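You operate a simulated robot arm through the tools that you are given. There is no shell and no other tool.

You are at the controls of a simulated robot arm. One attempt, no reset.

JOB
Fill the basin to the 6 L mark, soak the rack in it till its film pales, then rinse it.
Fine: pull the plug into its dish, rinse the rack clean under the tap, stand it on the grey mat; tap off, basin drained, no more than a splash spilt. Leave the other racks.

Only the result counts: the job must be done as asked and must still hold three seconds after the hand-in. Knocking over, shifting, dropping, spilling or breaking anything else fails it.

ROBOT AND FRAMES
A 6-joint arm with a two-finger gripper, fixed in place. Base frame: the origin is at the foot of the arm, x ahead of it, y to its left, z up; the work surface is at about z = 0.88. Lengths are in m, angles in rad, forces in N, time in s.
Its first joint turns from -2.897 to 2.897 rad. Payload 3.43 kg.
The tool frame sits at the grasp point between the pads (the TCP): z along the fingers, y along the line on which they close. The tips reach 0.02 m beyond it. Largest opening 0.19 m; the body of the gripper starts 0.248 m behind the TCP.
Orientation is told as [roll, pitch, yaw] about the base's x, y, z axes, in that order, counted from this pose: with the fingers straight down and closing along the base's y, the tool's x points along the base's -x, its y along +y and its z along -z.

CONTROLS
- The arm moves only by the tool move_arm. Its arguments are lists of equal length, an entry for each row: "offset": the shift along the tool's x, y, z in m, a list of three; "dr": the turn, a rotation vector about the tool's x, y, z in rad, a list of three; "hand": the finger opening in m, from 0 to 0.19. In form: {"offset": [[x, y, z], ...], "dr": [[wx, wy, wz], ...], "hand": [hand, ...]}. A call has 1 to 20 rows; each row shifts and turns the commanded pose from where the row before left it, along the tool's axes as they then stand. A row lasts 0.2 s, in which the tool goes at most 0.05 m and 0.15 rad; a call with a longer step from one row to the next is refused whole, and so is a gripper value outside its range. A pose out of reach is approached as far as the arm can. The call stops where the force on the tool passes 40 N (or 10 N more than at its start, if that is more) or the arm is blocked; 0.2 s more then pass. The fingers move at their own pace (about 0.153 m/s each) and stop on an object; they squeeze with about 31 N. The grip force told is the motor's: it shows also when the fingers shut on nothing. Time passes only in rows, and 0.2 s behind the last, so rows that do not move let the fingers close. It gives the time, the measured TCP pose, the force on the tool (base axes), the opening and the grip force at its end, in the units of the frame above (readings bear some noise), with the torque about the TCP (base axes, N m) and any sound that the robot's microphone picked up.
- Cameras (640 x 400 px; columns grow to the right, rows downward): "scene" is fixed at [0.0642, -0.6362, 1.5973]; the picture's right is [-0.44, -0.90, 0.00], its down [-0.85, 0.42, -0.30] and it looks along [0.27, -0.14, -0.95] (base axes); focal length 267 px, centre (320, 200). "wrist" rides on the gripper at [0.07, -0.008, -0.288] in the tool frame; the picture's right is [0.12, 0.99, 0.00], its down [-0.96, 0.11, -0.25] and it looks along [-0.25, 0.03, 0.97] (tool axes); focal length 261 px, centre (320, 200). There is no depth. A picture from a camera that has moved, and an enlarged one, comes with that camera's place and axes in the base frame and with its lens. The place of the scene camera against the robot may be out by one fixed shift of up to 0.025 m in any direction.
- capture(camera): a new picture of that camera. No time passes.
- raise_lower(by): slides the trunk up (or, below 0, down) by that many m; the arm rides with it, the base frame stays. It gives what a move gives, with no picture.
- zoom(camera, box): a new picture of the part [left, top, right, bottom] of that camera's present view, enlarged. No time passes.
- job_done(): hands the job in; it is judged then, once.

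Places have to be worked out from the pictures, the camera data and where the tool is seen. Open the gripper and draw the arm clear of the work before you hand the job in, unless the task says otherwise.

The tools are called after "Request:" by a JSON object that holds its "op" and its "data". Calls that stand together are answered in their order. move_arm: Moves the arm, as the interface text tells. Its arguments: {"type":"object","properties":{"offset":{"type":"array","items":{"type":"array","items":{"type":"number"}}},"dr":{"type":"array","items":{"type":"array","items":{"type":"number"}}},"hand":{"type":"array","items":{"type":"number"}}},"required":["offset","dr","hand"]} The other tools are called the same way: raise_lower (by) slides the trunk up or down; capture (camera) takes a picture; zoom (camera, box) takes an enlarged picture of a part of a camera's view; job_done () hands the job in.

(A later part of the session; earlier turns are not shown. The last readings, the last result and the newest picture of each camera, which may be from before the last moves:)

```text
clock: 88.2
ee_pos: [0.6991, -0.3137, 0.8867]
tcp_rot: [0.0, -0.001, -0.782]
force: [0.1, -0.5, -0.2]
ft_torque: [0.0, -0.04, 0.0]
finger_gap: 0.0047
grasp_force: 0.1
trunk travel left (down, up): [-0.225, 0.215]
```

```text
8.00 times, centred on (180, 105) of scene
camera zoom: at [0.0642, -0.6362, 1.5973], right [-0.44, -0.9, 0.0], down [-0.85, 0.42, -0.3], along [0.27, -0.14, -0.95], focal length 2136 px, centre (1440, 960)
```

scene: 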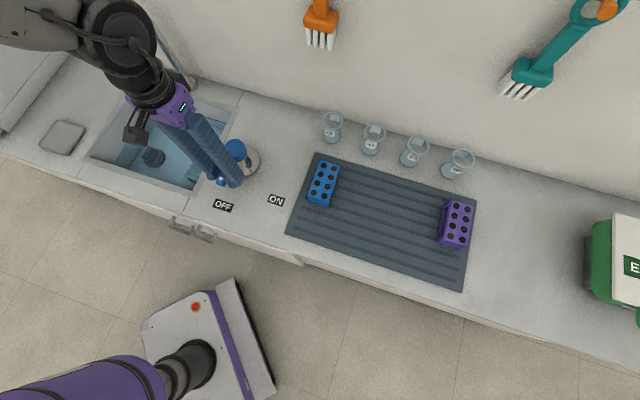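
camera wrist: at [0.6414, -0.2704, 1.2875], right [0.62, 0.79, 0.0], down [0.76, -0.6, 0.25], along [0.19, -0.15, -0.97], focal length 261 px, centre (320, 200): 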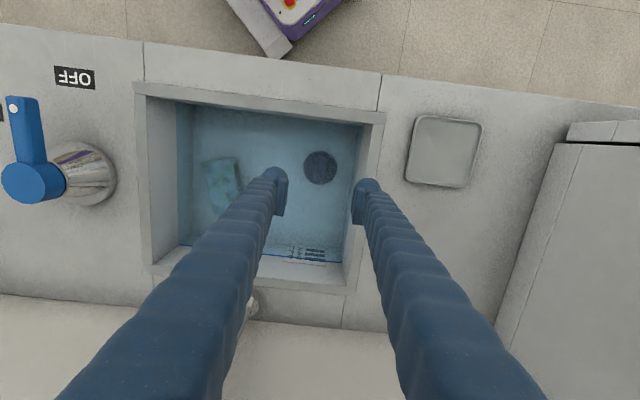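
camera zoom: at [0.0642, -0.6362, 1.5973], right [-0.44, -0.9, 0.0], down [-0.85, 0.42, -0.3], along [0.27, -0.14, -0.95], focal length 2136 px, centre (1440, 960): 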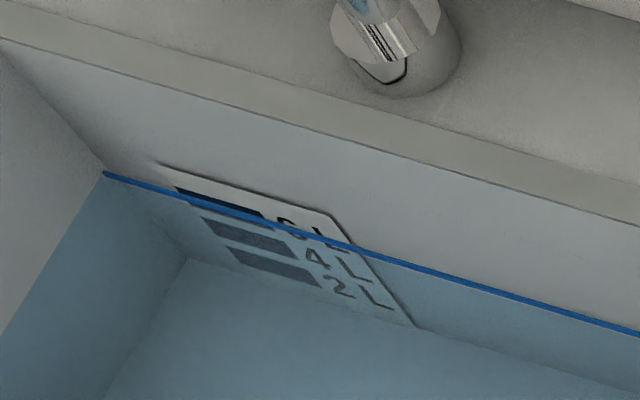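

The fin is a plain block about 4 cm tall. I re-grip 8 mm deeper and then pull in tiny steps, reading the force.

Request:
{"op": "move_arm", "data": {"offset": [[0, -0.001, 0], [0, 0, 0.035], [0, 0, 0.035], [0, 0, 0.035], [0, 0, 0.0215], [0, 0, 0], [0, 0, 0], [0, 0, 0]], "dr": [[0, 0, 0], [0, 0, 0], [0, 0, 0], [0, 0, 0], [0, 0, 0], [0, 0, 0], [0, 0, 0], [0, 0, 0]], "hand": [0.055, 0.055, 0.055, 0.055, 0.055, 0.02, 0.0, 0.0]}}

Request:
{"op": "move_arm", "data": {"offset": [[0, 0, -0.002], [0, 0, 0]], "dr": [[0, 0, 0], [0, 0, 0]], "hand": [0.0, 0.0]}}

Request:
{"op": "move_arm", "data": {"offset": [[0, 0, -0.002], [0, 0, 0]], "dr": [[0, 0, 0], [0, 0, 0]], "hand": [0.0, 0.0]}}

```text
clock: 89.8
ee_pos: [0.6998, -0.3164, 0.7623]
tcp_rot: [0.003, -0.005, -0.782]
force: [-0.8, 0.6, 12.1]
ft_torque: [0.18, 0.18, -0.06]
finger_gap: 0.0187
grasp_force: 31.2
trunk travel left (down, up): [-0.225, 0.215]
stopped in row 8: the force on the tool passed its limit at 42 N (the readings are from after the stop); the commanded pose is now the measured one
```

```text
clock: 90.4
ee_pos: [0.7005, -0.3155, 0.7627]
tcp_rot: [0.002, -0.002, -0.783]
force: [-0.4, -0.7, 0.7]
ft_torque: [-0.02, 0.01, -0.02]
finger_gap: 0.0187
grasp_force: 30.8
trunk travel left (down, up): [-0.225, 0.215]
```

```text
clock: 91.0
ee_pos: [0.7004, -0.3146, 0.7639]
tcp_rot: [-0.001, -0.004, -0.785]
force: [-1.1, 0.0, -0.6]
ft_torque: [-0.03, 0.02, -0.01]
finger_gap: 0.0187
grasp_force: 30.7
trunk travel left (down, up): [-0.225, 0.215]
```

The tips bottomed on the disc (z≈0.742) and the fin is gripped at full depth. I keep pulling in small steps.

Request:
{"op": "move_arm", "data": {"offset": [[0, 0, -0.002], [0, 0, 0]], "dr": [[0, 0, 0], [0, 0, 0]], "hand": [0.0, 0.0]}}

Request:
{"op": "move_arm", "data": {"offset": [[0, 0, -0.002], [0, 0, 0]], "dr": [[0, 0, 0], [0, 0, 0]], "hand": [0.0, 0.0]}}

Request:
{"op": "move_arm", "data": {"offset": [[0, 0, -0.003], [0, 0, 0]], "dr": [[0, 0, 0], [0, 0, 0]], "hand": [0.0, 0.0]}}

```text
clock: 91.6
ee_pos: [0.7008, -0.3155, 0.7673]
tcp_rot: [-0.001, -0.003, -0.784]
force: [0.0, -0.7, -0.6]
ft_torque: [0.0, -0.03, 0.01]
finger_gap: 0.0186
grasp_force: 31.2
trunk travel left (down, up): [-0.225, 0.215]
```

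```text
clock: 92.2
ee_pos: [0.701, -0.3157, 0.7678]
tcp_rot: [0.0, -0.003, -0.785]
force: [0.4, 0.5, -1.2]
ft_torque: [0.0, -0.02, 0.01]
finger_gap: 0.0186
grasp_force: 30.4
trunk travel left (down, up): [-0.225, 0.215]
```

```text
clock: 92.8
ee_pos: [0.6999, -0.3152, 0.7715]
tcp_rot: [-0.001, -0.001, -0.785]
force: [0.0, -0.5, -0.9]
ft_torque: [0.02, 0.02, -0.01]
finger_gap: 0.0187
grasp_force: 31.2
trunk travel left (down, up): [-0.225, 0.215]
```

The tool has risen 9 mm at almost no load. I check whether the plug is coming along.

Request:
{"op": "zoom", "data": {"camera": "wrist", "box": [270, 140, 370, 240]}}

Request:
{"op": "zoom", "data": {"camera": "scene", "box": [130, 80, 230, 180]}}

```text
4.00 times, centred on (320, 190) of wrist
camera zoom: at [0.6444, -0.2708, 1.0571], right [0.62, 0.79, 0.0], down [0.76, -0.6, 0.25], along [0.2, -0.15, -0.97], focal length 1043 px, centre (320, 240)
```

zoom: 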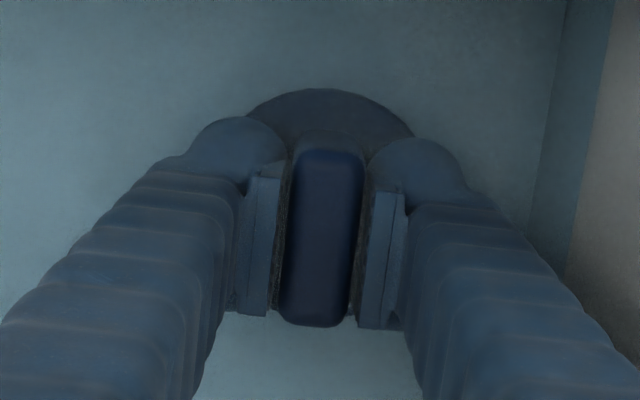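

```text
4.00 times, centred on (180, 130) of scene
camera zoom: at [0.0642, -0.6362, 1.5973], right [-0.44, -0.9, 0.0], down [-0.85, 0.42, -0.3], along [0.27, -0.14, -0.95], focal length 1068 px, centre (880, 480)
```

zoom: 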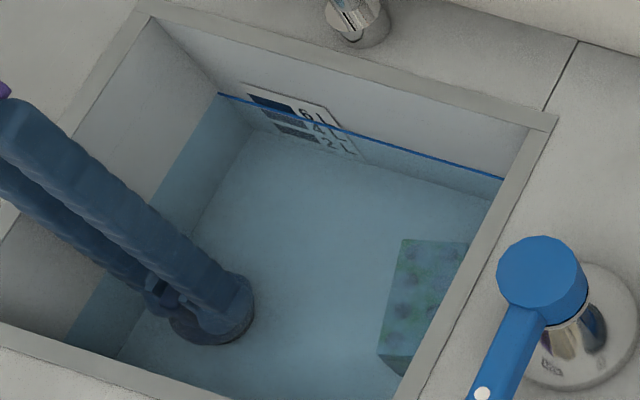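

The fin top is now out of the water and the level is already falling to about 5 L, so the plug is free. I continue lifting slowly.

Request:
{"op": "move_arm", "data": {"offset": [[0, 0, -0.004], [0, 0, -0.006], [0, 0, -0.008], [0, 0, -0.01], [0, 0, -0.012], [0, 0, -0.015]], "dr": [[0, 0, 0], [0, 0, 0], [0, 0, 0], [0, 0, 0], [0, 0, 0], [0, 0, 0]], "hand": [0.0, 0.0, 0.0, 0.0, 0.0, 0.0]}}

Request:
{"op": "zoom", "data": {"camera": "wrist", "box": [260, 130, 380, 250]}}

```text
clock: 94.2
ee_pos: [0.7001, -0.3155, 0.8259]
tcp_rot: [0.0, -0.003, -0.784]
force: [0.2, -0.6, -0.8]
ft_torque: [0.01, -0.02, 0.02]
finger_gap: 0.0186
grasp_force: 30.0
trunk travel left (down, up): [-0.225, 0.215]
```

```text
3.33 times, centred on (320, 190) of wrist
camera zoom: at [0.6441, -0.2715, 1.1122], right [0.62, 0.79, 0.0], down [0.76, -0.6, 0.25], along [0.2, -0.15, -0.97], focal length 869 px, centre (320, 233)
```

zoom: 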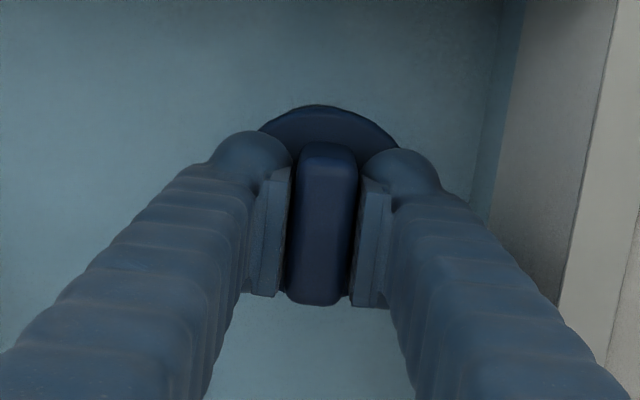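

The plug is held and out of the water. I raise it clear of the rim, let it drip over the basin a moment, and look at the dish.

Request:
{"op": "move_arm", "data": {"offset": [[0, 0, -0.02], [0, 0, -0.025], [0, 0, -0.03], [0, 0, -0.03], [0, 0, -0.03], [0, 0, -0.025], [0, 0, 0], [0, 0, 0], [0, 0, 0], [0, 0, 0], [0, 0, 0], [0, 0, 0], [0, 0, 0], [0, 0, 0]], "dr": [[0, 0, 0], [0, 0, 0], [0, 0, 0], [0, 0, 0], [0, 0, 0], [0, 0, 0], [0, 0, 0], [0, 0, 0], [0, 0, 0], [0, 0, 0], [0, 0, 0], [0, 0, 0], [0, 0, 0], [0, 0, 0]], "hand": [0.0, 0.0, 0.0, 0.0, 0.0, 0.0, 0.0, 0.0, 0.0, 0.0, 0.0, 0.0, 0.0, 0.0]}}

Request:
{"op": "capture", "data": {"camera": "wrist"}}

Request:
{"op": "capture", "data": {"camera": "scene"}}

```text
clock: 97.2
ee_pos: [0.7004, -0.315, 0.985]
tcp_rot: [0.001, -0.003, -0.785]
force: [0.8, 0.4, -0.9]
ft_torque: [-0.01, -0.05, 0.02]
finger_gap: 0.0186
grasp_force: 31.2
trunk travel left (down, up): [-0.225, 0.215]
```

```text
taken
camera wrist: at [0.6447, -0.2707, 1.2714], right [0.62, 0.79, 0.0], down [0.76, -0.6, 0.25], along [0.2, -0.15, -0.97], focal length 261 px, centre (320, 200)
```

wrist: 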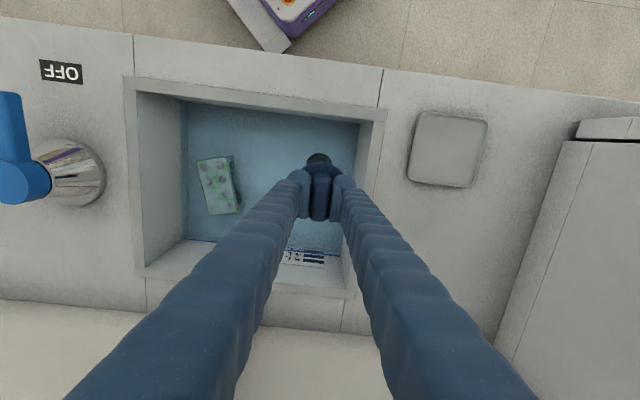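

```text
taken
```

scene: 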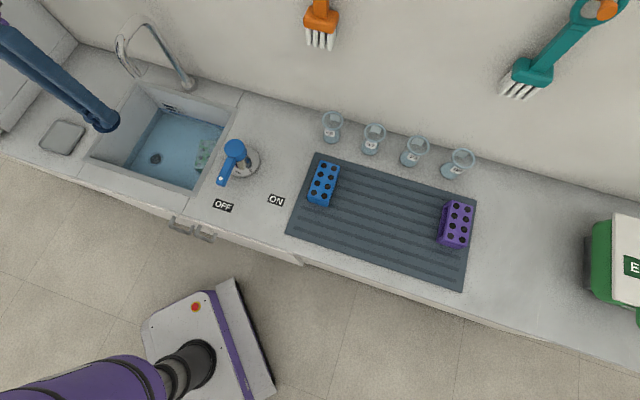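

The rack, now partly exposed, shows a clearly pale film. I zoom on the dish to place the plug.

Request:
{"op": "zoom", "data": {"camera": "wrist", "box": [390, 95, 510, 205]}}

Request:
{"op": "zoom", "data": {"camera": "scene", "box": [20, 100, 120, 180]}}

Request:
{"op": "zoom", "data": {"camera": "wrist", "box": [180, 130, 280, 230]}}

Request:
{"op": "zoom", "data": {"camera": "scene", "box": [140, 120, 230, 190]}}

```text
3.64 times, centred on (450, 150) of wrist
camera zoom: at [0.6447, -0.2707, 1.2714], right [0.62, 0.79, 0.0], down [0.76, -0.6, 0.25], along [0.2, -0.15, -0.97], focal length 948 px, centre (-153, 382)
```

zoom: 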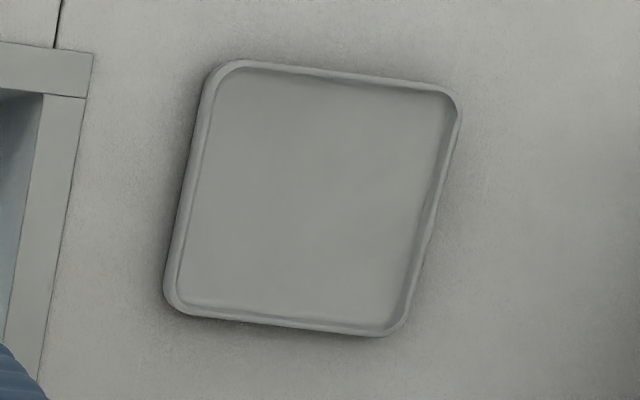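

```text
5.00 times, centred on (70, 140) of scene
camera zoom: at [0.0642, -0.6362, 1.5973], right [-0.44, -0.9, 0.0], down [-0.85, 0.42, -0.3], along [0.27, -0.14, -0.95], focal length 1335 px, centre (1570, 500)
```

zoom: 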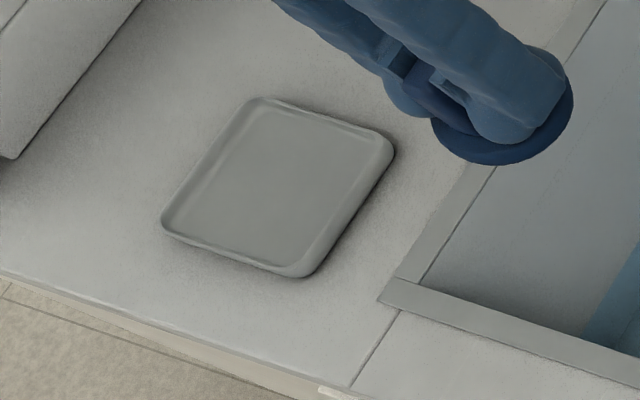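

```text
4.00 times, centred on (230, 180) of wrist
camera zoom: at [0.6447, -0.2707, 1.2714], right [0.62, 0.79, 0.0], down [0.76, -0.6, 0.25], along [0.2, -0.15, -0.97], focal length 1043 px, centre (680, 280)
```

zoom: 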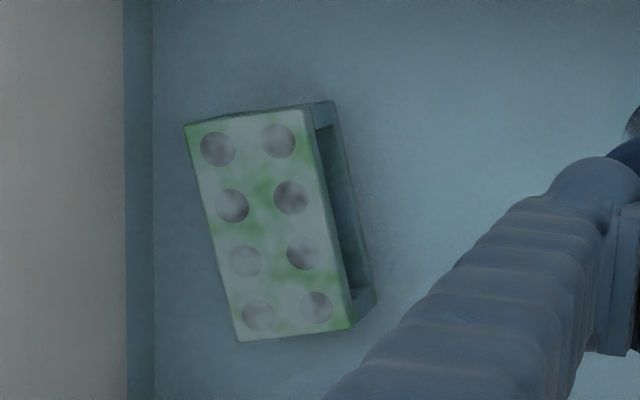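

```text
5.71 times, centred on (185, 155) of scene
camera zoom: at [0.0642, -0.6362, 1.5973], right [-0.44, -0.9, 0.0], down [-0.85, 0.42, -0.3], along [0.27, -0.14, -0.95], focal length 1525 px, centre (1091, 457)
```

zoom: 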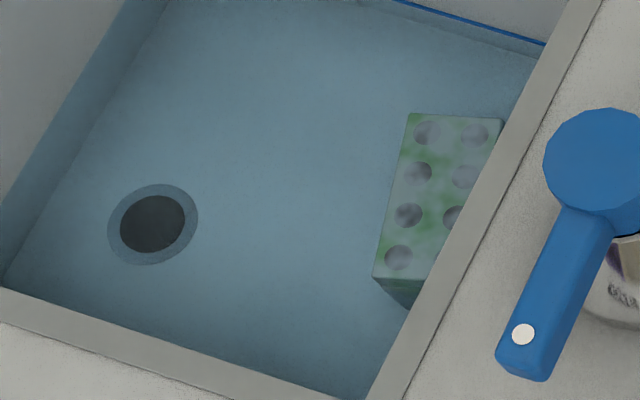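

Film is unmistakably pale and whitish. The dish centre works out at about s=0.450, t=0.651. I carry the plug over it at safe height.

Request:
{"op": "move_arm", "data": {"offset": [[0.0064, 0.018, 0], [0.0128, 0.035, 0], [0.0128, 0.035, 0], [0.0128, 0.035, 0], [0.0128, 0.035, 0], [0.0064, 0.02, 0], [0, 0, 0]], "dr": [[0, 0, 0], [0, 0, 0], [0, 0, 0], [0, 0, 0], [0, 0, 0], [0, 0, 0], [0, 0, 0]], "hand": [0.0, 0.0, 0.0, 0.0, 0.0, 0.0, 0.0]}}

Request:
{"op": "zoom", "data": {"camera": "wrist", "box": [240, 100, 400, 260]}}

Request:
{"op": "zoom", "data": {"camera": "scene", "box": [0, 80, 140, 200]}}

```text
clock: 98.8
ee_pos: [0.7793, -0.1443, 0.9876]
tcp_rot: [0.0, -0.005, -0.783]
force: [0.0, 0.1, -1.4]
ft_torque: [-0.05, -0.01, -0.01]
finger_gap: 0.0187
grasp_force: 30.8
trunk travel left (down, up): [-0.225, 0.215]
```

```text
2.50 times, centred on (320, 180) of wrist
camera zoom: at [0.7242, -0.0993, 1.2734], right [0.62, 0.79, 0.0], down [0.76, -0.6, 0.25], along [0.2, -0.15, -0.97], focal length 652 px, centre (320, 250)
```

zoom: 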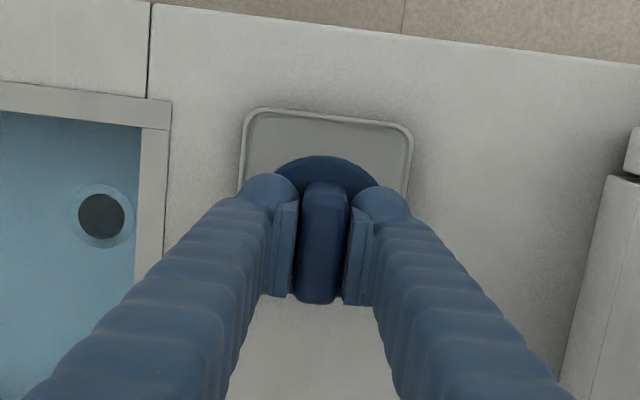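

```text
3.33 times, centred on (70, 140) of scene
camera zoom: at [0.0642, -0.6362, 1.5973], right [-0.44, -0.9, 0.0], down [-0.85, 0.42, -0.3], along [0.27, -0.14, -0.95], focal length 890 px, centre (1153, 400)
```

zoom: 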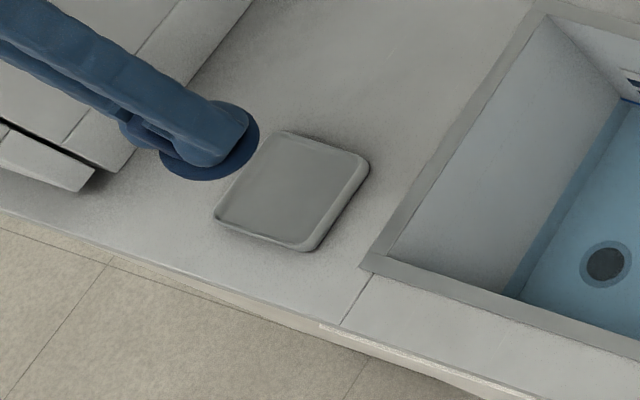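

The plug is over the dish within about 2 mm. I lower it to just above and then feel for contact in small steps.

Request:
{"op": "move_arm", "data": {"offset": [[0.001, 0.001, 0.02], [0, 0, 0.02], [0, 0, 0]], "dr": [[0, 0, 0], [0, 0, 0], [0, 0, 0]], "hand": [0.0, 0.0, 0.0]}}

Request:
{"op": "zoom", "data": {"camera": "scene", "box": [0, 80, 140, 200]}}

Request:
{"op": "zoom", "data": {"camera": "wrist", "box": [240, 100, 400, 260]}}

```text
clock: 99.6
ee_pos: [0.7808, -0.1416, 0.9469]
tcp_rot: [0.002, -0.004, -0.783]
force: [-0.3, 0.1, -1.1]
ft_torque: [0.01, 0.01, -0.01]
finger_gap: 0.0186
grasp_force: 30.9
trunk travel left (down, up): [-0.225, 0.215]
```

```text
3.33 times, centred on (70, 140) of scene
camera zoom: at [0.0642, -0.6362, 1.5973], right [-0.44, -0.9, 0.0], down [-0.85, 0.42, -0.3], along [0.27, -0.14, -0.95], focal length 890 px, centre (1153, 400)
```

zoom: 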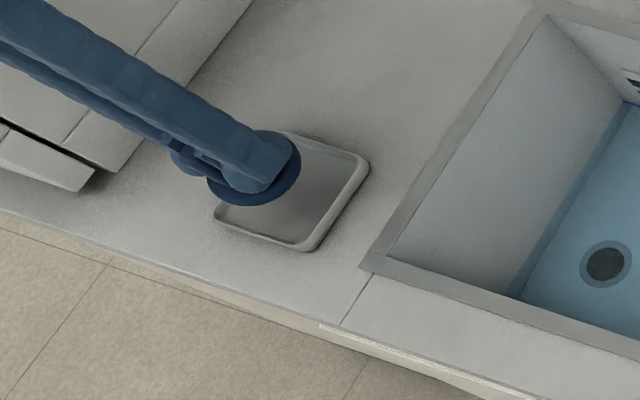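

```text
2.50 times, centred on (320, 180) of wrist
camera zoom: at [0.7245, -0.0979, 1.2334], right [0.62, 0.79, 0.0], down [0.76, -0.6, 0.25], along [0.2, -0.15, -0.97], focal length 652 px, centre (320, 250)
```

zoom: 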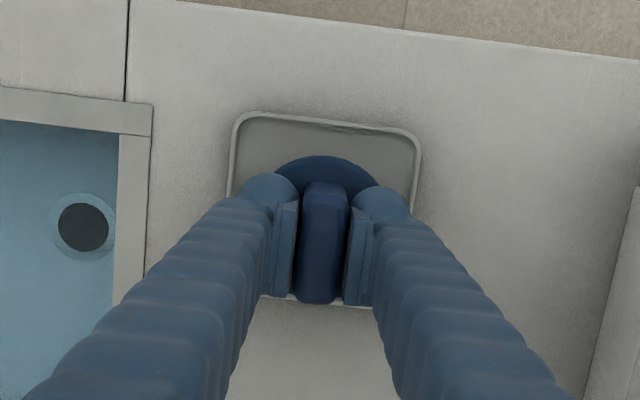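

The plug is still a few cm above the dish and centred. I lower further in small steps.

Request:
{"op": "move_arm", "data": {"offset": [[0, 0, 0.008], [0, 0, 0.008], [0, 0, 0]], "dr": [[0, 0, 0], [0, 0, 0], [0, 0, 0]], "hand": [0.0, 0.0, 0.0]}}

Request:
{"op": "move_arm", "data": {"offset": [[0, 0, 0.004], [0, 0, 0]], "dr": [[0, 0, 0], [0, 0, 0]], "hand": [0.0, 0.0]}}

Request:
{"op": "move_arm", "data": {"offset": [[0, 0, 0.004], [0, 0, 0]], "dr": [[0, 0, 0], [0, 0, 0]], "hand": [0.0, 0.0]}}

Request:
{"op": "zoom", "data": {"camera": "scene", "box": [0, 80, 140, 200]}}

```text
clock: 100.4
ee_pos: [0.7801, -0.142, 0.9311]
tcp_rot: [0.001, -0.003, -0.784]
force: [0.4, 0.6, -0.9]
ft_torque: [0.01, 0.0, 0.0]
finger_gap: 0.0186
grasp_force: 31.4
trunk travel left (down, up): [-0.225, 0.215]
```

```text
clock: 101.0
ee_pos: [0.781, -0.1424, 0.9273]
tcp_rot: [-0.001, -0.004, -0.783]
force: [0.1, 0.7, -0.4]
ft_torque: [0.03, -0.03, -0.01]
finger_gap: 0.0186
grasp_force: 31.1
trunk travel left (down, up): [-0.225, 0.215]
```

```text
clock: 101.6
ee_pos: [0.781, -0.1417, 0.9237]
tcp_rot: [0.001, -0.004, -0.784]
force: [0.1, -0.4, -1.7]
ft_torque: [0.01, -0.01, 0.0]
finger_gap: 0.0189
grasp_force: 31.0
trunk travel left (down, up): [-0.225, 0.215]
```

```text
3.33 times, centred on (70, 140) of scene
camera zoom: at [0.0642, -0.6362, 1.5973], right [-0.44, -0.9, 0.0], down [-0.85, 0.42, -0.3], along [0.27, -0.14, -0.95], focal length 890 px, centre (1153, 400)
```

zoom: 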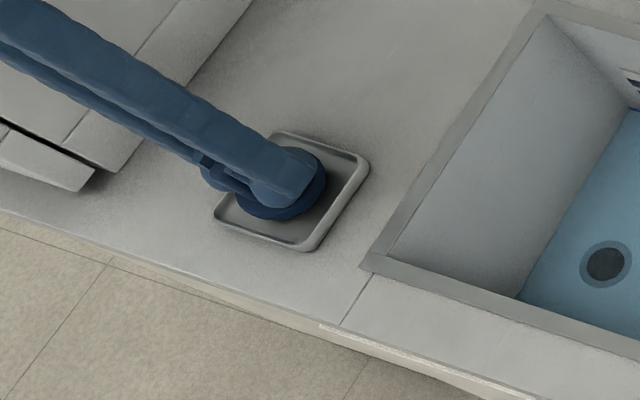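

Still no contact. I continue lowering 3 mm at a time.

Request:
{"op": "move_arm", "data": {"offset": [[0, 0, 0.004], [0, 0, 0]], "dr": [[0, 0, 0], [0, 0, 0]], "hand": [0.0, 0.0]}}

Request:
{"op": "move_arm", "data": {"offset": [[0, 0, 0.003], [0, 0, 0]], "dr": [[0, 0, 0], [0, 0, 0]], "hand": [0.0, 0.0]}}

Request:
{"op": "zoom", "data": {"camera": "scene", "box": [30, 110, 110, 170]}}

```text
clock: 102.2
ee_pos: [0.7803, -0.1423, 0.9182]
tcp_rot: [0.0, -0.004, -0.783]
force: [0.6, -0.3, 0.1]
ft_torque: [-0.03, 0.03, 0.04]
finger_gap: 0.0186
grasp_force: 31.2
trunk travel left (down, up): [-0.225, 0.215]
```

```text
clock: 102.8
ee_pos: [0.7809, -0.1435, 0.9162]
tcp_rot: [0.001, -0.005, -0.784]
force: [-0.8, 0.2, 4.8]
ft_torque: [0.09, 0.16, 0.02]
finger_gap: 0.0188
grasp_force: 31.1
trunk travel left (down, up): [-0.225, 0.215]
```

```text
6.67 times, centred on (70, 140) of scene
camera zoom: at [0.0642, -0.6362, 1.5973], right [-0.44, -0.9, 0.0], down [-0.85, 0.42, -0.3], along [0.27, -0.14, -0.95], focal length 1780 px, centre (1987, 600)
```

zoom: 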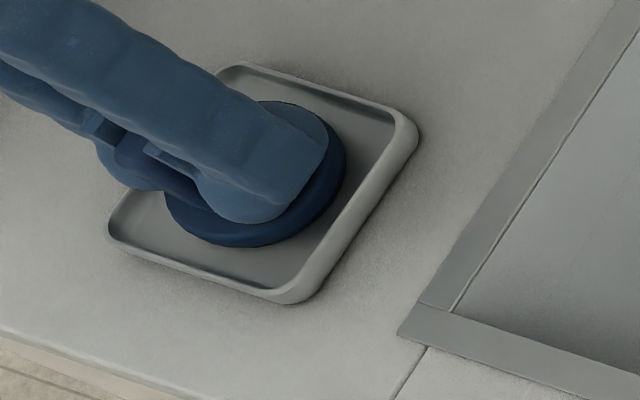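

Contact: 4.8 N at z=0.916, with the plug's disc inside the dish rim. I release gently and rise.

Request:
{"op": "move_arm", "data": {"offset": [[0, 0, -0.001], [0, 0, 0], [0, 0, 0], [0, 0, -0.015], [0, 0, -0.03], [0, 0, -0.04], [0, 0, -0.04]], "dr": [[0, 0, 0], [0, 0, 0], [0, 0, 0], [0, 0, 0], [0, 0, 0], [0, 0, 0], [0, 0, 0]], "hand": [0.025, 0.035, 0.04, 0.04, 0.04, 0.05, 0.06]}}

Request:
{"op": "zoom", "data": {"camera": "wrist", "box": [240, 100, 400, 260]}}

Request:
{"op": "zoom", "data": {"camera": "scene", "box": [20, 100, 130, 190]}}

Request:
{"op": "zoom", "data": {"camera": "scene", "box": [90, 70, 250, 200]}}

```text
clock: 104.4
ee_pos: [0.7797, -0.1412, 1.0413]
tcp_rot: [-0.001, -0.001, -0.783]
force: [0.3, -0.2, 0.7]
ft_torque: [-0.02, -0.03, 0.01]
finger_gap: 0.0602
grasp_force: 0.0
trunk travel left (down, up): [-0.225, 0.215]
```

```text
2.50 times, centred on (320, 180) of wrist
camera zoom: at [0.7231, -0.0975, 1.3274], right [0.62, 0.79, 0.0], down [0.76, -0.6, 0.25], along [0.2, -0.15, -0.97], focal length 652 px, centre (320, 250)
```

zoom: 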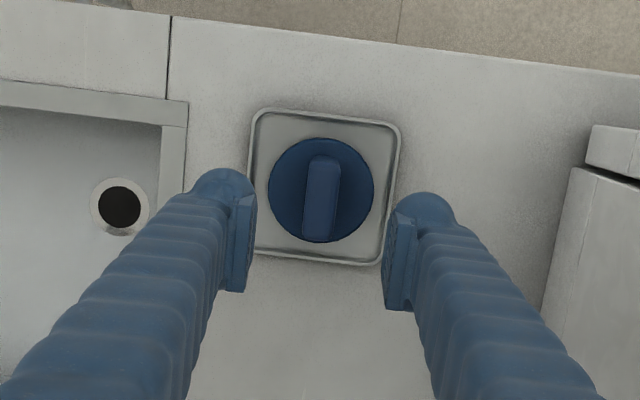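

```text
4.44 times, centred on (75, 145) of scene
camera zoom: at [0.0642, -0.6362, 1.5973], right [-0.44, -0.9, 0.0], down [-0.85, 0.42, -0.3], along [0.27, -0.14, -0.95], focal length 1186 px, centre (1409, 444)
```

zoom: 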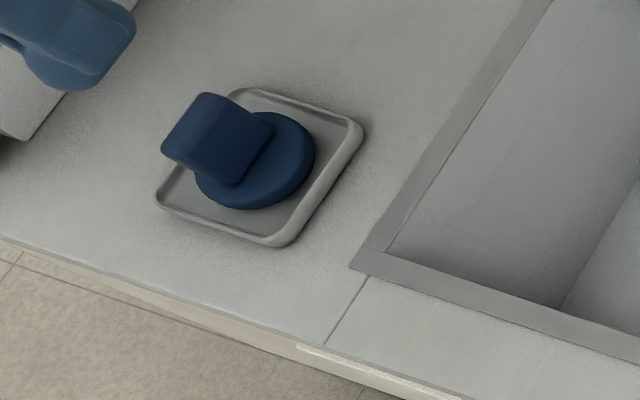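

```text
3.08 times, centred on (170, 135) of scene
camera zoom: at [0.0642, -0.6362, 1.5973], right [-0.44, -0.9, 0.0], down [-0.85, 0.42, -0.3], along [0.27, -0.14, -0.95], focal length 821 px, centre (782, 400)
```

zoom: 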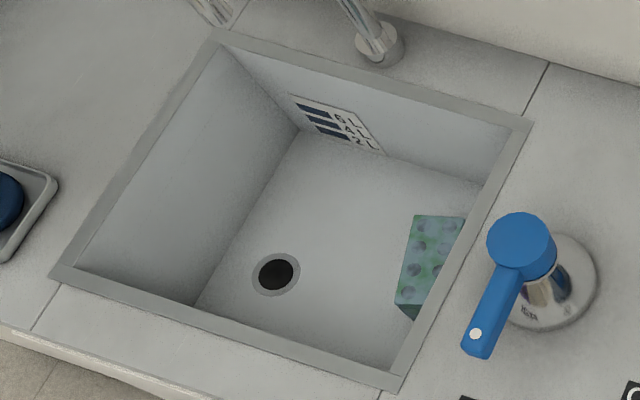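

The plug sits centred in its dish and the basin is empty. Next I travel back to the tap lever, hovering above it with a narrow hand.

Request:
{"op": "move_arm", "data": {"offset": [[0, -0.02, -0.01], [0, -0.04, 0], [0, -0.044, 0], [0, -0.044, 0], [0, -0.044, 0], [0, -0.044, 0], [0, -0.044, 0], [0, -0.044, 0], [0, -0.044, 0], [-0.006, -0.044, 0], [-0.008, -0.044, 0], [-0.008, -0.044, 0], [-0.008, -0.04, 0], [0, -0.0123, 0], [0, 0, 0]], "dr": [[0, 0, 0], [0, 0, 0], [0, 0, 0], [0, 0, 0], [0, 0, 0], [0, 0, 0], [0, 0, 0], [0, 0, 0], [0, 0, 0], [0, 0, 0], [0, 0, 0], [0, 0, 0], [0, 0, 0], [0, 0, 0], [0, 0, 0]], "hand": [0.07, 0.07, 0.07, 0.07, 0.07, 0.07, 0.07, 0.07, 0.07, 0.07, 0.07, 0.07, 0.07, 0.07, 0.07]}}

Request:
{"op": "capture", "data": {"camera": "wrist"}}

```text
clock: 107.6
ee_pos: [0.4119, -0.5539, 1.0517]
tcp_rot: [0.002, -0.004, -0.783]
force: [-0.2, 0.8, -0.5]
ft_torque: [-0.02, 0.0, 0.02]
finger_gap: 0.0698
grasp_force: 0.1
trunk travel left (down, up): [-0.225, 0.215]
```

```text
taken
camera wrist: at [0.3552, -0.511, 1.3368], right [0.62, 0.79, 0.0], down [0.76, -0.6, 0.25], along [0.2, -0.15, -0.97], focal length 261 px, centre (320, 200)
```

wrist: 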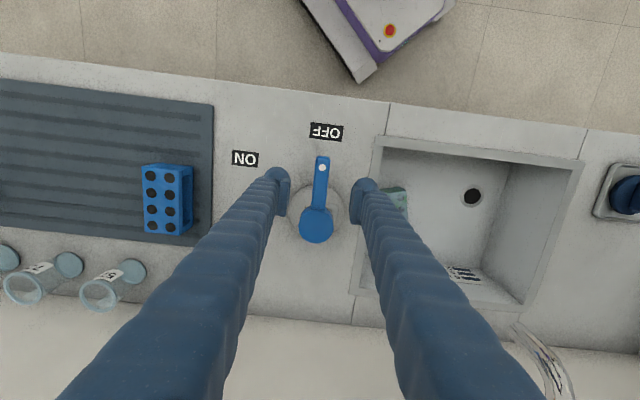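

I'm centred over the lever again. I descend, narrow the hand, and then swing it to ON.

Request:
{"op": "move_arm", "data": {"offset": [[0, 0, 0.033], [0, 0, 0.033], [0, 0, 0.0335], [0, 0, 0], [0, 0, 0]], "dr": [[0, 0, 0], [0, 0, 0], [0, 0, 0], [0, 0, 0], [0, 0, 0]], "hand": [0.07, 0.07, 0.07, 0.03, 0.03]}}

Request:
{"op": "move_arm", "data": {"offset": [[-0.0006, -0.0087, 0], [-0.0006, -0.0087, 0], [-0.0006, -0.0087, 0], [-0.0006, -0.0087, 0], [-0.0006, -0.0087, 0], [-0.0006, -0.0087, 0], [-0.0006, -0.0087, 0], [-0.0006, -0.0087, 0]], "dr": [[0, 0, -0.1309], [0, 0, -0.1309], [0, 0, -0.1309], [0, 0, -0.1309], [0, 0, -0.1309], [0, 0, -0.1309], [0, 0, -0.1309], [0, 0, -0.1309]], "hand": [0.03, 0.03, 0.03, 0.03, 0.03, 0.03, 0.03, 0.03]}}

Request:
{"op": "capture", "data": {"camera": "scene"}}

Request:
{"op": "capture", "data": {"camera": "wrist"}}

```text
clock: 108.8
ee_pos: [0.4107, -0.5533, 0.9511]
tcp_rot: [0.003, -0.004, -0.785]
force: [0.3, 0.8, -0.2]
ft_torque: [-0.06, -0.02, 0.01]
finger_gap: 0.0299
grasp_force: 0.0
trunk travel left (down, up): [-0.225, 0.215]
```

```text
clock: 110.6
ee_pos: [0.3931, -0.619, 0.9523]
tcp_rot: [-0.003, -0.002, 0.266]
force: [0.5, -0.4, 0.3]
ft_torque: [0.01, 0.02, 0.0]
finger_gap: 0.03
grasp_force: 0.1
trunk travel left (down, up): [-0.225, 0.215]
```

```text
taken
```

scene: 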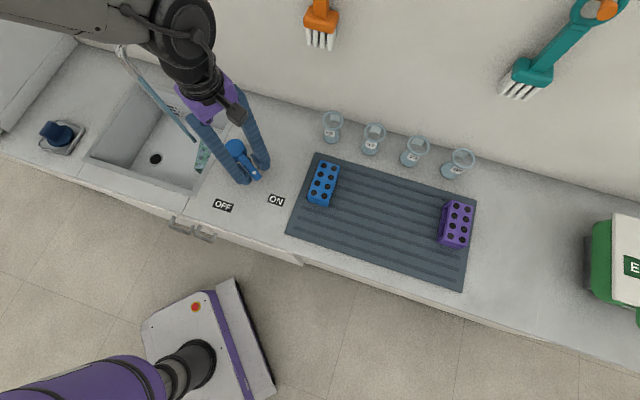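

```text
taken
camera wrist: at [0.3284, -0.6459, 1.2379], right [-0.38, 0.93, 0.0], down [0.9, 0.36, 0.25], along [0.23, 0.09, -0.97], focal length 261 px, centre (320, 200)
```

wrist: 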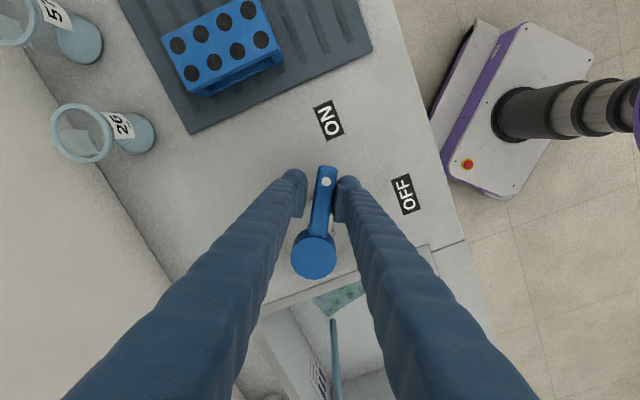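

The tap runs again. I back off the lever, rise, turn the tool to the rack's yaw (-0.546), and go to a hover in front of the rack.

Request:
{"op": "move_arm", "data": {"offset": [[0, 0.003, 0], [0, 0, -0.036], [0, 0, -0.036], [0, 0, -0.036], [0, 0, 0], [0, 0, 0], [0, 0, 0], [0, 0, 0], [0, 0, 0], [0, 0, 0], [-0.0102, 0.0388, 0], [-0.0102, 0.0388, 0], [-0.0102, 0.0388, 0], [-0.0102, 0.0388, 0], [-0.0102, 0.0388, 0], [-0.0102, 0.0388, 0], [0, 0, 0]], "dr": [[0, 0, 0], [0, 0, 0], [0, 0, 0], [0, 0, 0], [0, 0, 0.1353], [0, 0, 0.1353], [0, 0, 0.1353], [0, 0, 0.1353], [0, 0, 0.1353], [0, 0, 0.1353], [0, 0, 0], [0, 0, 0], [0, 0, 0], [0, 0, 0], [0, 0, 0], [0, 0, 0], [0, 0, 0]], "hand": [0.032, 0.035, 0.04, 0.06, 0.08, 0.085, 0.085, 0.085, 0.085, 0.085, 0.085, 0.085, 0.085, 0.085, 0.085, 0.085, 0.085]}}

Request:
{"op": "capture", "data": {"camera": "wrist"}}

Request:
{"op": "capture", "data": {"camera": "scene"}}

```text
clock: 114.2
ee_pos: [0.5678, -0.4468, 1.0633]
tcp_rot: [-0.002, -0.003, -0.547]
force: [-1.1, -0.2, 0.5]
ft_torque: [-0.08, 0.01, 0.0]
finger_gap: 0.0846
grasp_force: 0.1
trunk travel left (down, up): [-0.225, 0.215]
```

```text
taken
camera wrist: at [0.5029, -0.4172, 1.3485], right [0.42, 0.91, 0.0], down [0.88, -0.4, 0.25], along [0.23, -0.1, -0.97], focal length 261 px, centre (320, 200)
```

wrist: 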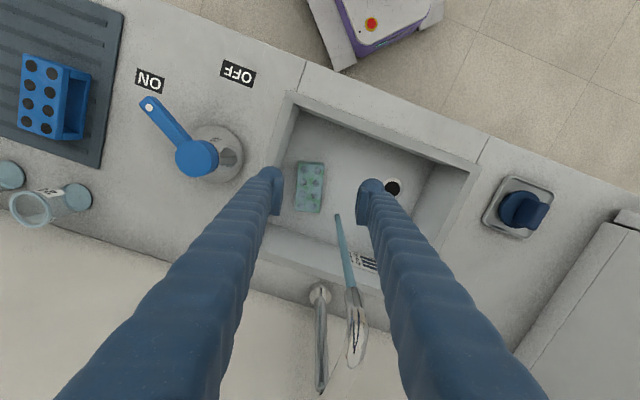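

```text
taken
```

scene: 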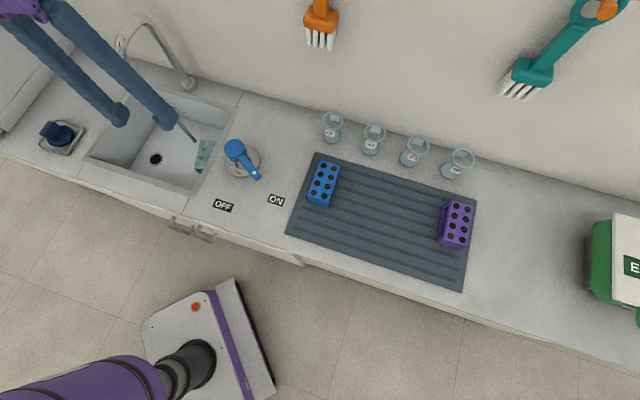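

The lever points at ON and the basin stays empty with the stream running. I zoom on the rack to measure its pose from here.

Request:
{"op": "zoom", "data": {"camera": "wrist", "box": [260, 140, 380, 240]}}

Request:
{"op": "zoom", "data": {"camera": "scene", "box": [90, 80, 250, 200]}}

```text
4.00 times, centred on (320, 190) of wrist
camera zoom: at [0.5029, -0.4172, 1.3485], right [0.42, 0.91, 0.0], down [0.88, -0.4, 0.25], along [0.23, -0.1, -0.97], focal length 1043 px, centre (320, 240)
```

zoom: 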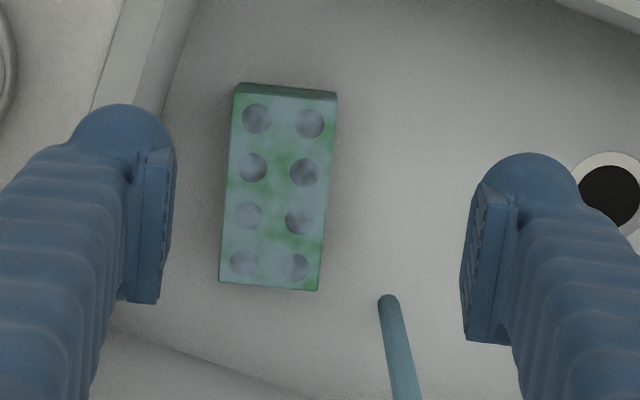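

```text
3.33 times, centred on (170, 140) of scene
camera zoom: at [0.0642, -0.6362, 1.5973], right [-0.44, -0.9, 0.0], down [-0.85, 0.42, -0.3], along [0.27, -0.14, -0.95], focal length 890 px, centre (820, 400)
```

zoom: 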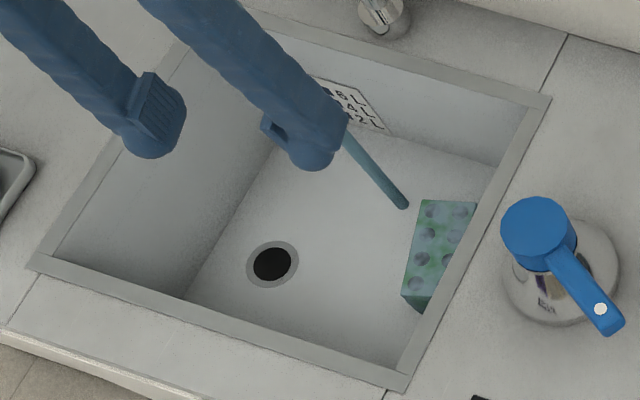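

The stream lands at s≈0.169, t≈0.820, and the rack centre is at s≈0.080, t≈0.771, already aligned with the tool within 0.02 rad. I move over its centre and descend partway.

Request:
{"op": "move_arm", "data": {"offset": [[-0.023, -0.009, 0], [-0.0235, -0.009, 0], [0, 0, 0.043], [0, 0, 0.043], [0, 0, 0.043], [0, 0, 0.043], [0, 0, 0.04], [0, 0, 0]], "dr": [[0, 0, -0.02], [0, 0, 0], [0, 0, 0], [0, 0, 0], [0, 0, 0], [0, 0, 0], [0, 0, 0], [0, 0, 0]], "hand": [0.08, 0.08, 0.08, 0.08, 0.08, 0.08, 0.08, 0.08]}}

Request:
{"op": "zoom", "data": {"camera": "wrist", "box": [240, 110, 400, 270]}}

Request:
{"op": "zoom", "data": {"camera": "scene", "box": [90, 30, 250, 200]}}

```text
clock: 116.0
ee_pos: [0.5984, -0.4891, 0.8469]
tcp_rot: [0.0, -0.003, -0.528]
force: [-0.7, -0.4, -0.1]
ft_torque: [0.06, 0.01, -0.02]
finger_gap: 0.0801
grasp_force: 0.0
trunk travel left (down, up): [-0.225, 0.215]
```

```text
2.50 times, centred on (320, 190) of wrist
camera zoom: at [0.5331, -0.4603, 1.1341], right [0.4, 0.92, 0.0], down [0.89, -0.38, 0.25], along [0.23, -0.1, -0.97], focal length 652 px, centre (320, 225)
```

zoom: 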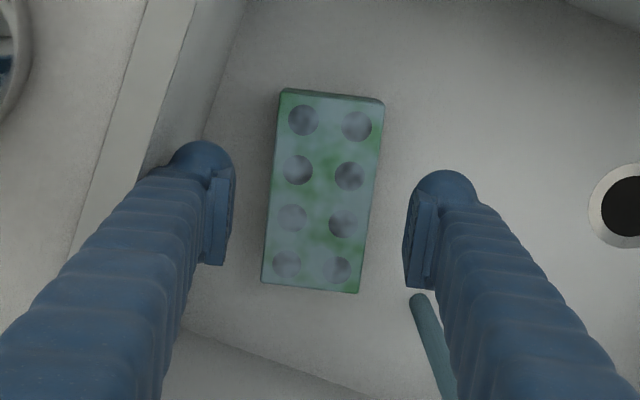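

```text
2.35 times, centred on (170, 115) of scene
camera zoom: at [0.0642, -0.6362, 1.5973], right [-0.44, -0.9, 0.0], down [-0.85, 0.42, -0.3], along [0.27, -0.14, -0.95], focal length 628 px, centre (673, 400)
```

zoom: 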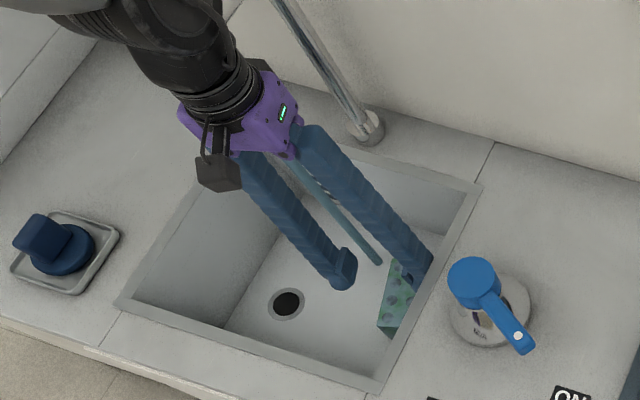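

The rack is centred under the tool within 1 mm and aligned. I descend and close.

Request:
{"op": "move_arm", "data": {"offset": [[0, 0, 0.042], [0, 0, 0.041], [0, 0, 0], [0, 0, 0], [0, 0, 0], [0, 0, 0]], "dr": [[0, 0, 0], [0, 0, 0], [0, 0, 0], [0, 0, 0], [0, 0, 0], [0, 0, 0]], "hand": [0.08, 0.08, 0.065, 0.05, 0.04, 0.04]}}

Request:
{"op": "zoom", "data": {"camera": "wrist", "box": [240, 110, 400, 270]}}

```text
clock: 117.4
ee_pos: [0.5998, -0.4907, 0.7651]
tcp_rot: [0.0, -0.003, -0.529]
force: [0.0, -0.9, 0.5]
ft_torque: [0.01, 0.02, -0.01]
finger_gap: 0.056
grasp_force: 31.4
trunk travel left (down, up): [-0.225, 0.215]
```

```text
2.50 times, centred on (320, 190) of wrist
camera zoom: at [0.5338, -0.4608, 1.0514], right [0.4, 0.92, 0.0], down [0.89, -0.38, 0.25], along [0.23, -0.1, -0.97], focal length 652 px, centre (320, 225)
```

zoom: 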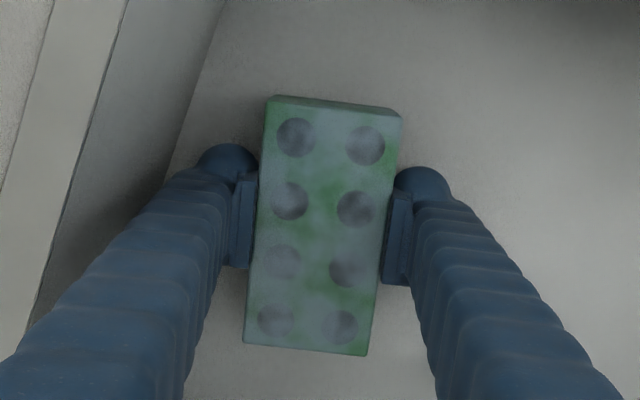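

Rack gripped squarely (0.056 m, 31 N). I lift it to just below the rim, square up the yaw, and lean the tool back 0.35 rad so the gripper clears the spout.

Request:
{"op": "move_arm", "data": {"offset": [[0, 0, -0.01], [0, 0, -0.015], [0, 0, -0.025], [0, 0, -0.025], [0, 0, -0.025], [0, 0, 0], [0, 0, 0], [0, 0, 0], [0, 0, 0], [0, 0, 0], [0, 0, 0]], "dr": [[0, 0, 0], [0, 0, 0], [0, 0, 0], [0, 0, 0], [0, 0, 0], [0, 0, 0.1285], [0, 0, 0.1285], [0, -0.117, 0], [0, -0.117, 0], [0, -0.117, 0], [0, 0, 0]], "hand": [0.04, 0.04, 0.04, 0.04, 0.04, 0.04, 0.04, 0.04, 0.04, 0.04, 0.04]}}

Request:
{"op": "capture", "data": {"camera": "wrist"}}

Request:
{"op": "zoom", "data": {"camera": "scene", "box": [60, 10, 280, 210]}}

```text
clock: 119.8
ee_pos: [0.5948, -0.4949, 0.8664]
tcp_rot: [-0.016, -0.313, -0.785]
force: [-0.1, 0.4, -1.1]
ft_torque: [0.01, 0.0, 0.01]
finger_gap: 0.0559
grasp_force: 31.1
out of reach, approached as far as the arm can: row 10
trunk travel left (down, up): [-0.225, 0.215]
```

```text
taken
camera wrist: at [0.4828, -0.3879, 1.1167], right [0.63, 0.78, -0.05], down [0.68, -0.51, 0.53], along [0.39, -0.37, -0.85], focal length 261 px, centre (320, 200)
```

wrist: 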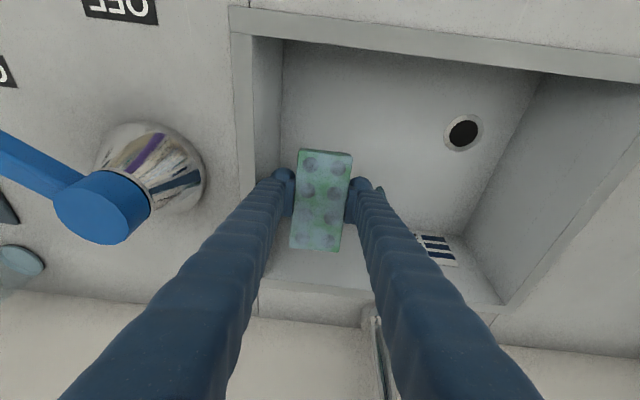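

```text
2.00 times, centred on (170, 110) of scene
camera zoom: at [0.0642, -0.6362, 1.5973], right [-0.44, -0.9, 0.0], down [-0.85, 0.42, -0.3], along [0.27, -0.14, -0.95], focal length 534 px, centre (620, 380)
```

zoom: 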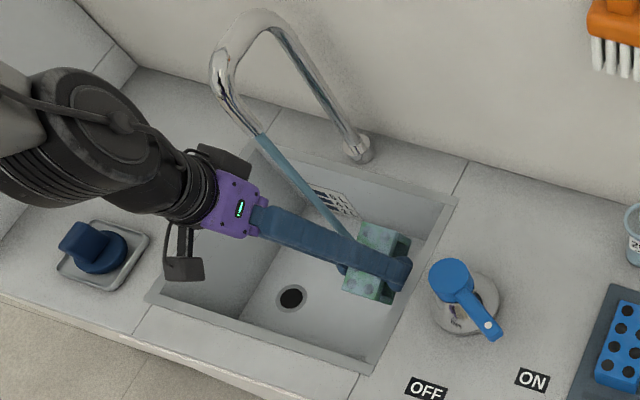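

The tilt tops out near -0.31, which is enough clearance. I ease the command back slightly and move the rack into the stream.

Request:
{"op": "move_arm", "data": {"offset": [[0, 0, 0], [-0.0143, 0.033, 0.0044], [-0.0143, 0.033, 0.0044], [-0.0143, 0.032, 0.0044], [0, 0, 0]], "dr": [[0, 0.05, 0], [0, 0, 0], [0, 0, 0], [0, 0, 0], [0, 0, 0]], "hand": [0.04, 0.04, 0.04, 0.04, 0.04]}}

Request:
{"op": "capture", "data": {"camera": "wrist"}}

Request:
{"op": "zoom", "data": {"camera": "scene", "box": [60, 10, 280, 210]}}

```text
clock: 121.0
ee_pos: [0.6988, -0.449, 0.8659]
tcp_rot: [0.0, -0.304, -0.786]
force: [0.4, -0.2, -1.4]
ft_torque: [-0.02, 0.01, -0.02]
finger_gap: 0.0562
grasp_force: 30.7
trunk travel left (down, up): [-0.225, 0.215]
```

```text
taken
camera wrist: at [0.5859, -0.3481, 1.1181], right [0.62, 0.78, -0.03], down [0.68, -0.51, 0.52], along [0.39, -0.35, -0.85], focal length 261 px, centre (320, 200)
```

wrist: 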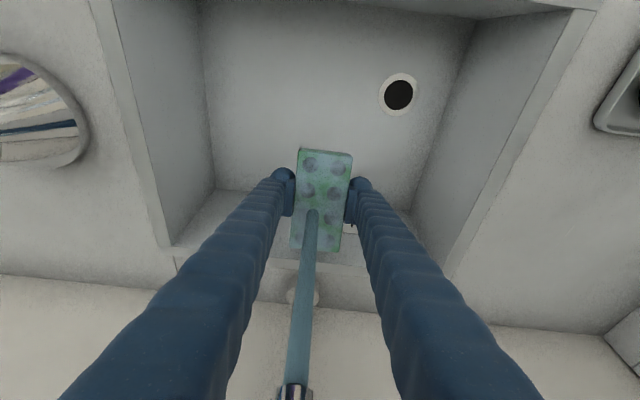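

```text
2.00 times, centred on (170, 110) of scene
camera zoom: at [0.0642, -0.6362, 1.5973], right [-0.44, -0.9, 0.0], down [-0.85, 0.42, -0.3], along [0.27, -0.14, -0.95], focal length 534 px, centre (620, 380)
```

zoom: 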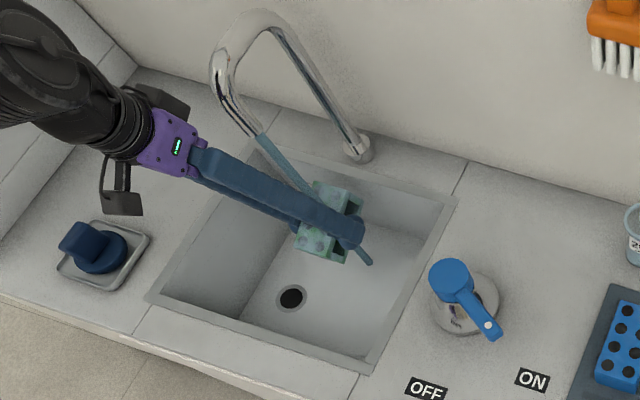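

The stream strikes the rack slightly off its centre. I nudge 8 mm sideways and 6 mm back to centre it, and then hold for a few seconds.

Request:
{"op": "move_arm", "data": {"offset": [[-0.0057, -0.008, 0.0018], [0, 0, 0], [0, 0, 0], [0, 0, 0], [0, 0, 0], [0, 0, 0], [0, 0, 0], [0, 0, 0], [0, 0, 0], [0, 0, 0], [0, 0, 0], [0, 0, 0], [0, 0, 0], [0, 0, 0], [0, 0, 0], [0, 0, 0], [0, 0, 0], [0, 0, 0], [0, 0, 0]], "dr": [[0, 0, 0], [0, 0, 0], [0, 0, 0], [0, 0, 0], [0, 0, 0], [0, 0, 0], [0, 0, 0], [0, 0, 0], [0, 0, 0], [0, 0, 0], [0, 0, 0], [0, 0, 0], [0, 0, 0], [0, 0, 0], [0, 0, 0], [0, 0, 0], [0, 0, 0], [0, 0, 0], [0, 0, 0]], "hand": [0.04, 0.04, 0.04, 0.04, 0.04, 0.04, 0.04, 0.04, 0.04, 0.04, 0.04, 0.04, 0.04, 0.04, 0.04, 0.04, 0.04, 0.04, 0.04]}}

Request:
{"op": "zoom", "data": {"camera": "wrist", "box": [260, 130, 380, 270]}}

Request:
{"op": "zoom", "data": {"camera": "scene", "box": [110, 60, 250, 190]}}

```text
clock: 125.0
ee_pos: [0.6988, -0.4605, 0.8667]
tcp_rot: [0.001, -0.304, -0.784]
force: [-0.2, -0.4, -0.7]
ft_torque: [0.02, -0.02, 0.05]
finger_gap: 0.0561
grasp_force: 30.9
trunk travel left (down, up): [-0.225, 0.215]
```

```text
2.86 times, centred on (320, 200) of wrist
camera zoom: at [0.5841, -0.3588, 1.1177], right [0.62, 0.78, -0.03], down [0.68, -0.51, 0.52], along [0.39, -0.35, -0.85], focal length 745 px, centre (320, 200)
```

zoom: 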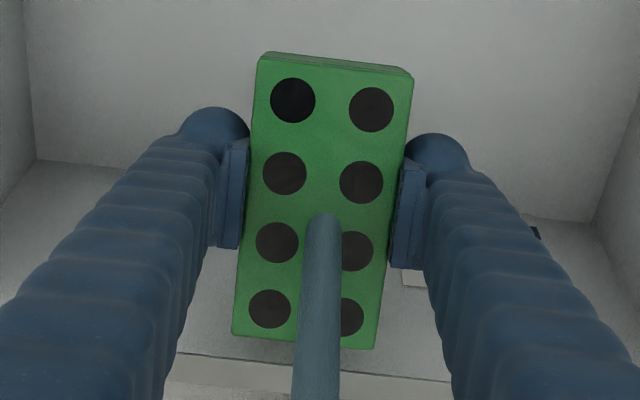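

```text
3.08 times, centred on (180, 125) of scene
camera zoom: at [0.0642, -0.6362, 1.5973], right [-0.44, -0.9, 0.0], down [-0.85, 0.42, -0.3], along [0.27, -0.14, -0.95], focal length 821 px, centre (751, 431)
```

zoom: 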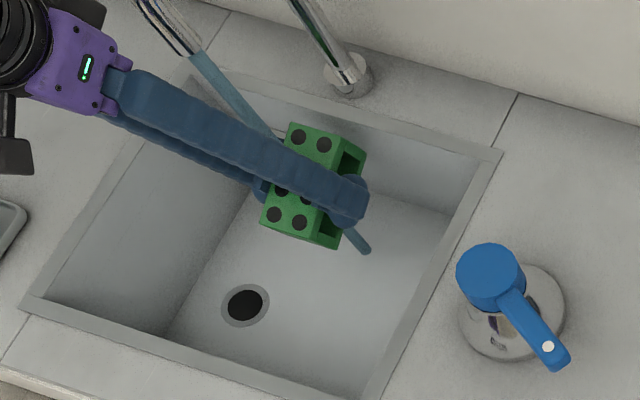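

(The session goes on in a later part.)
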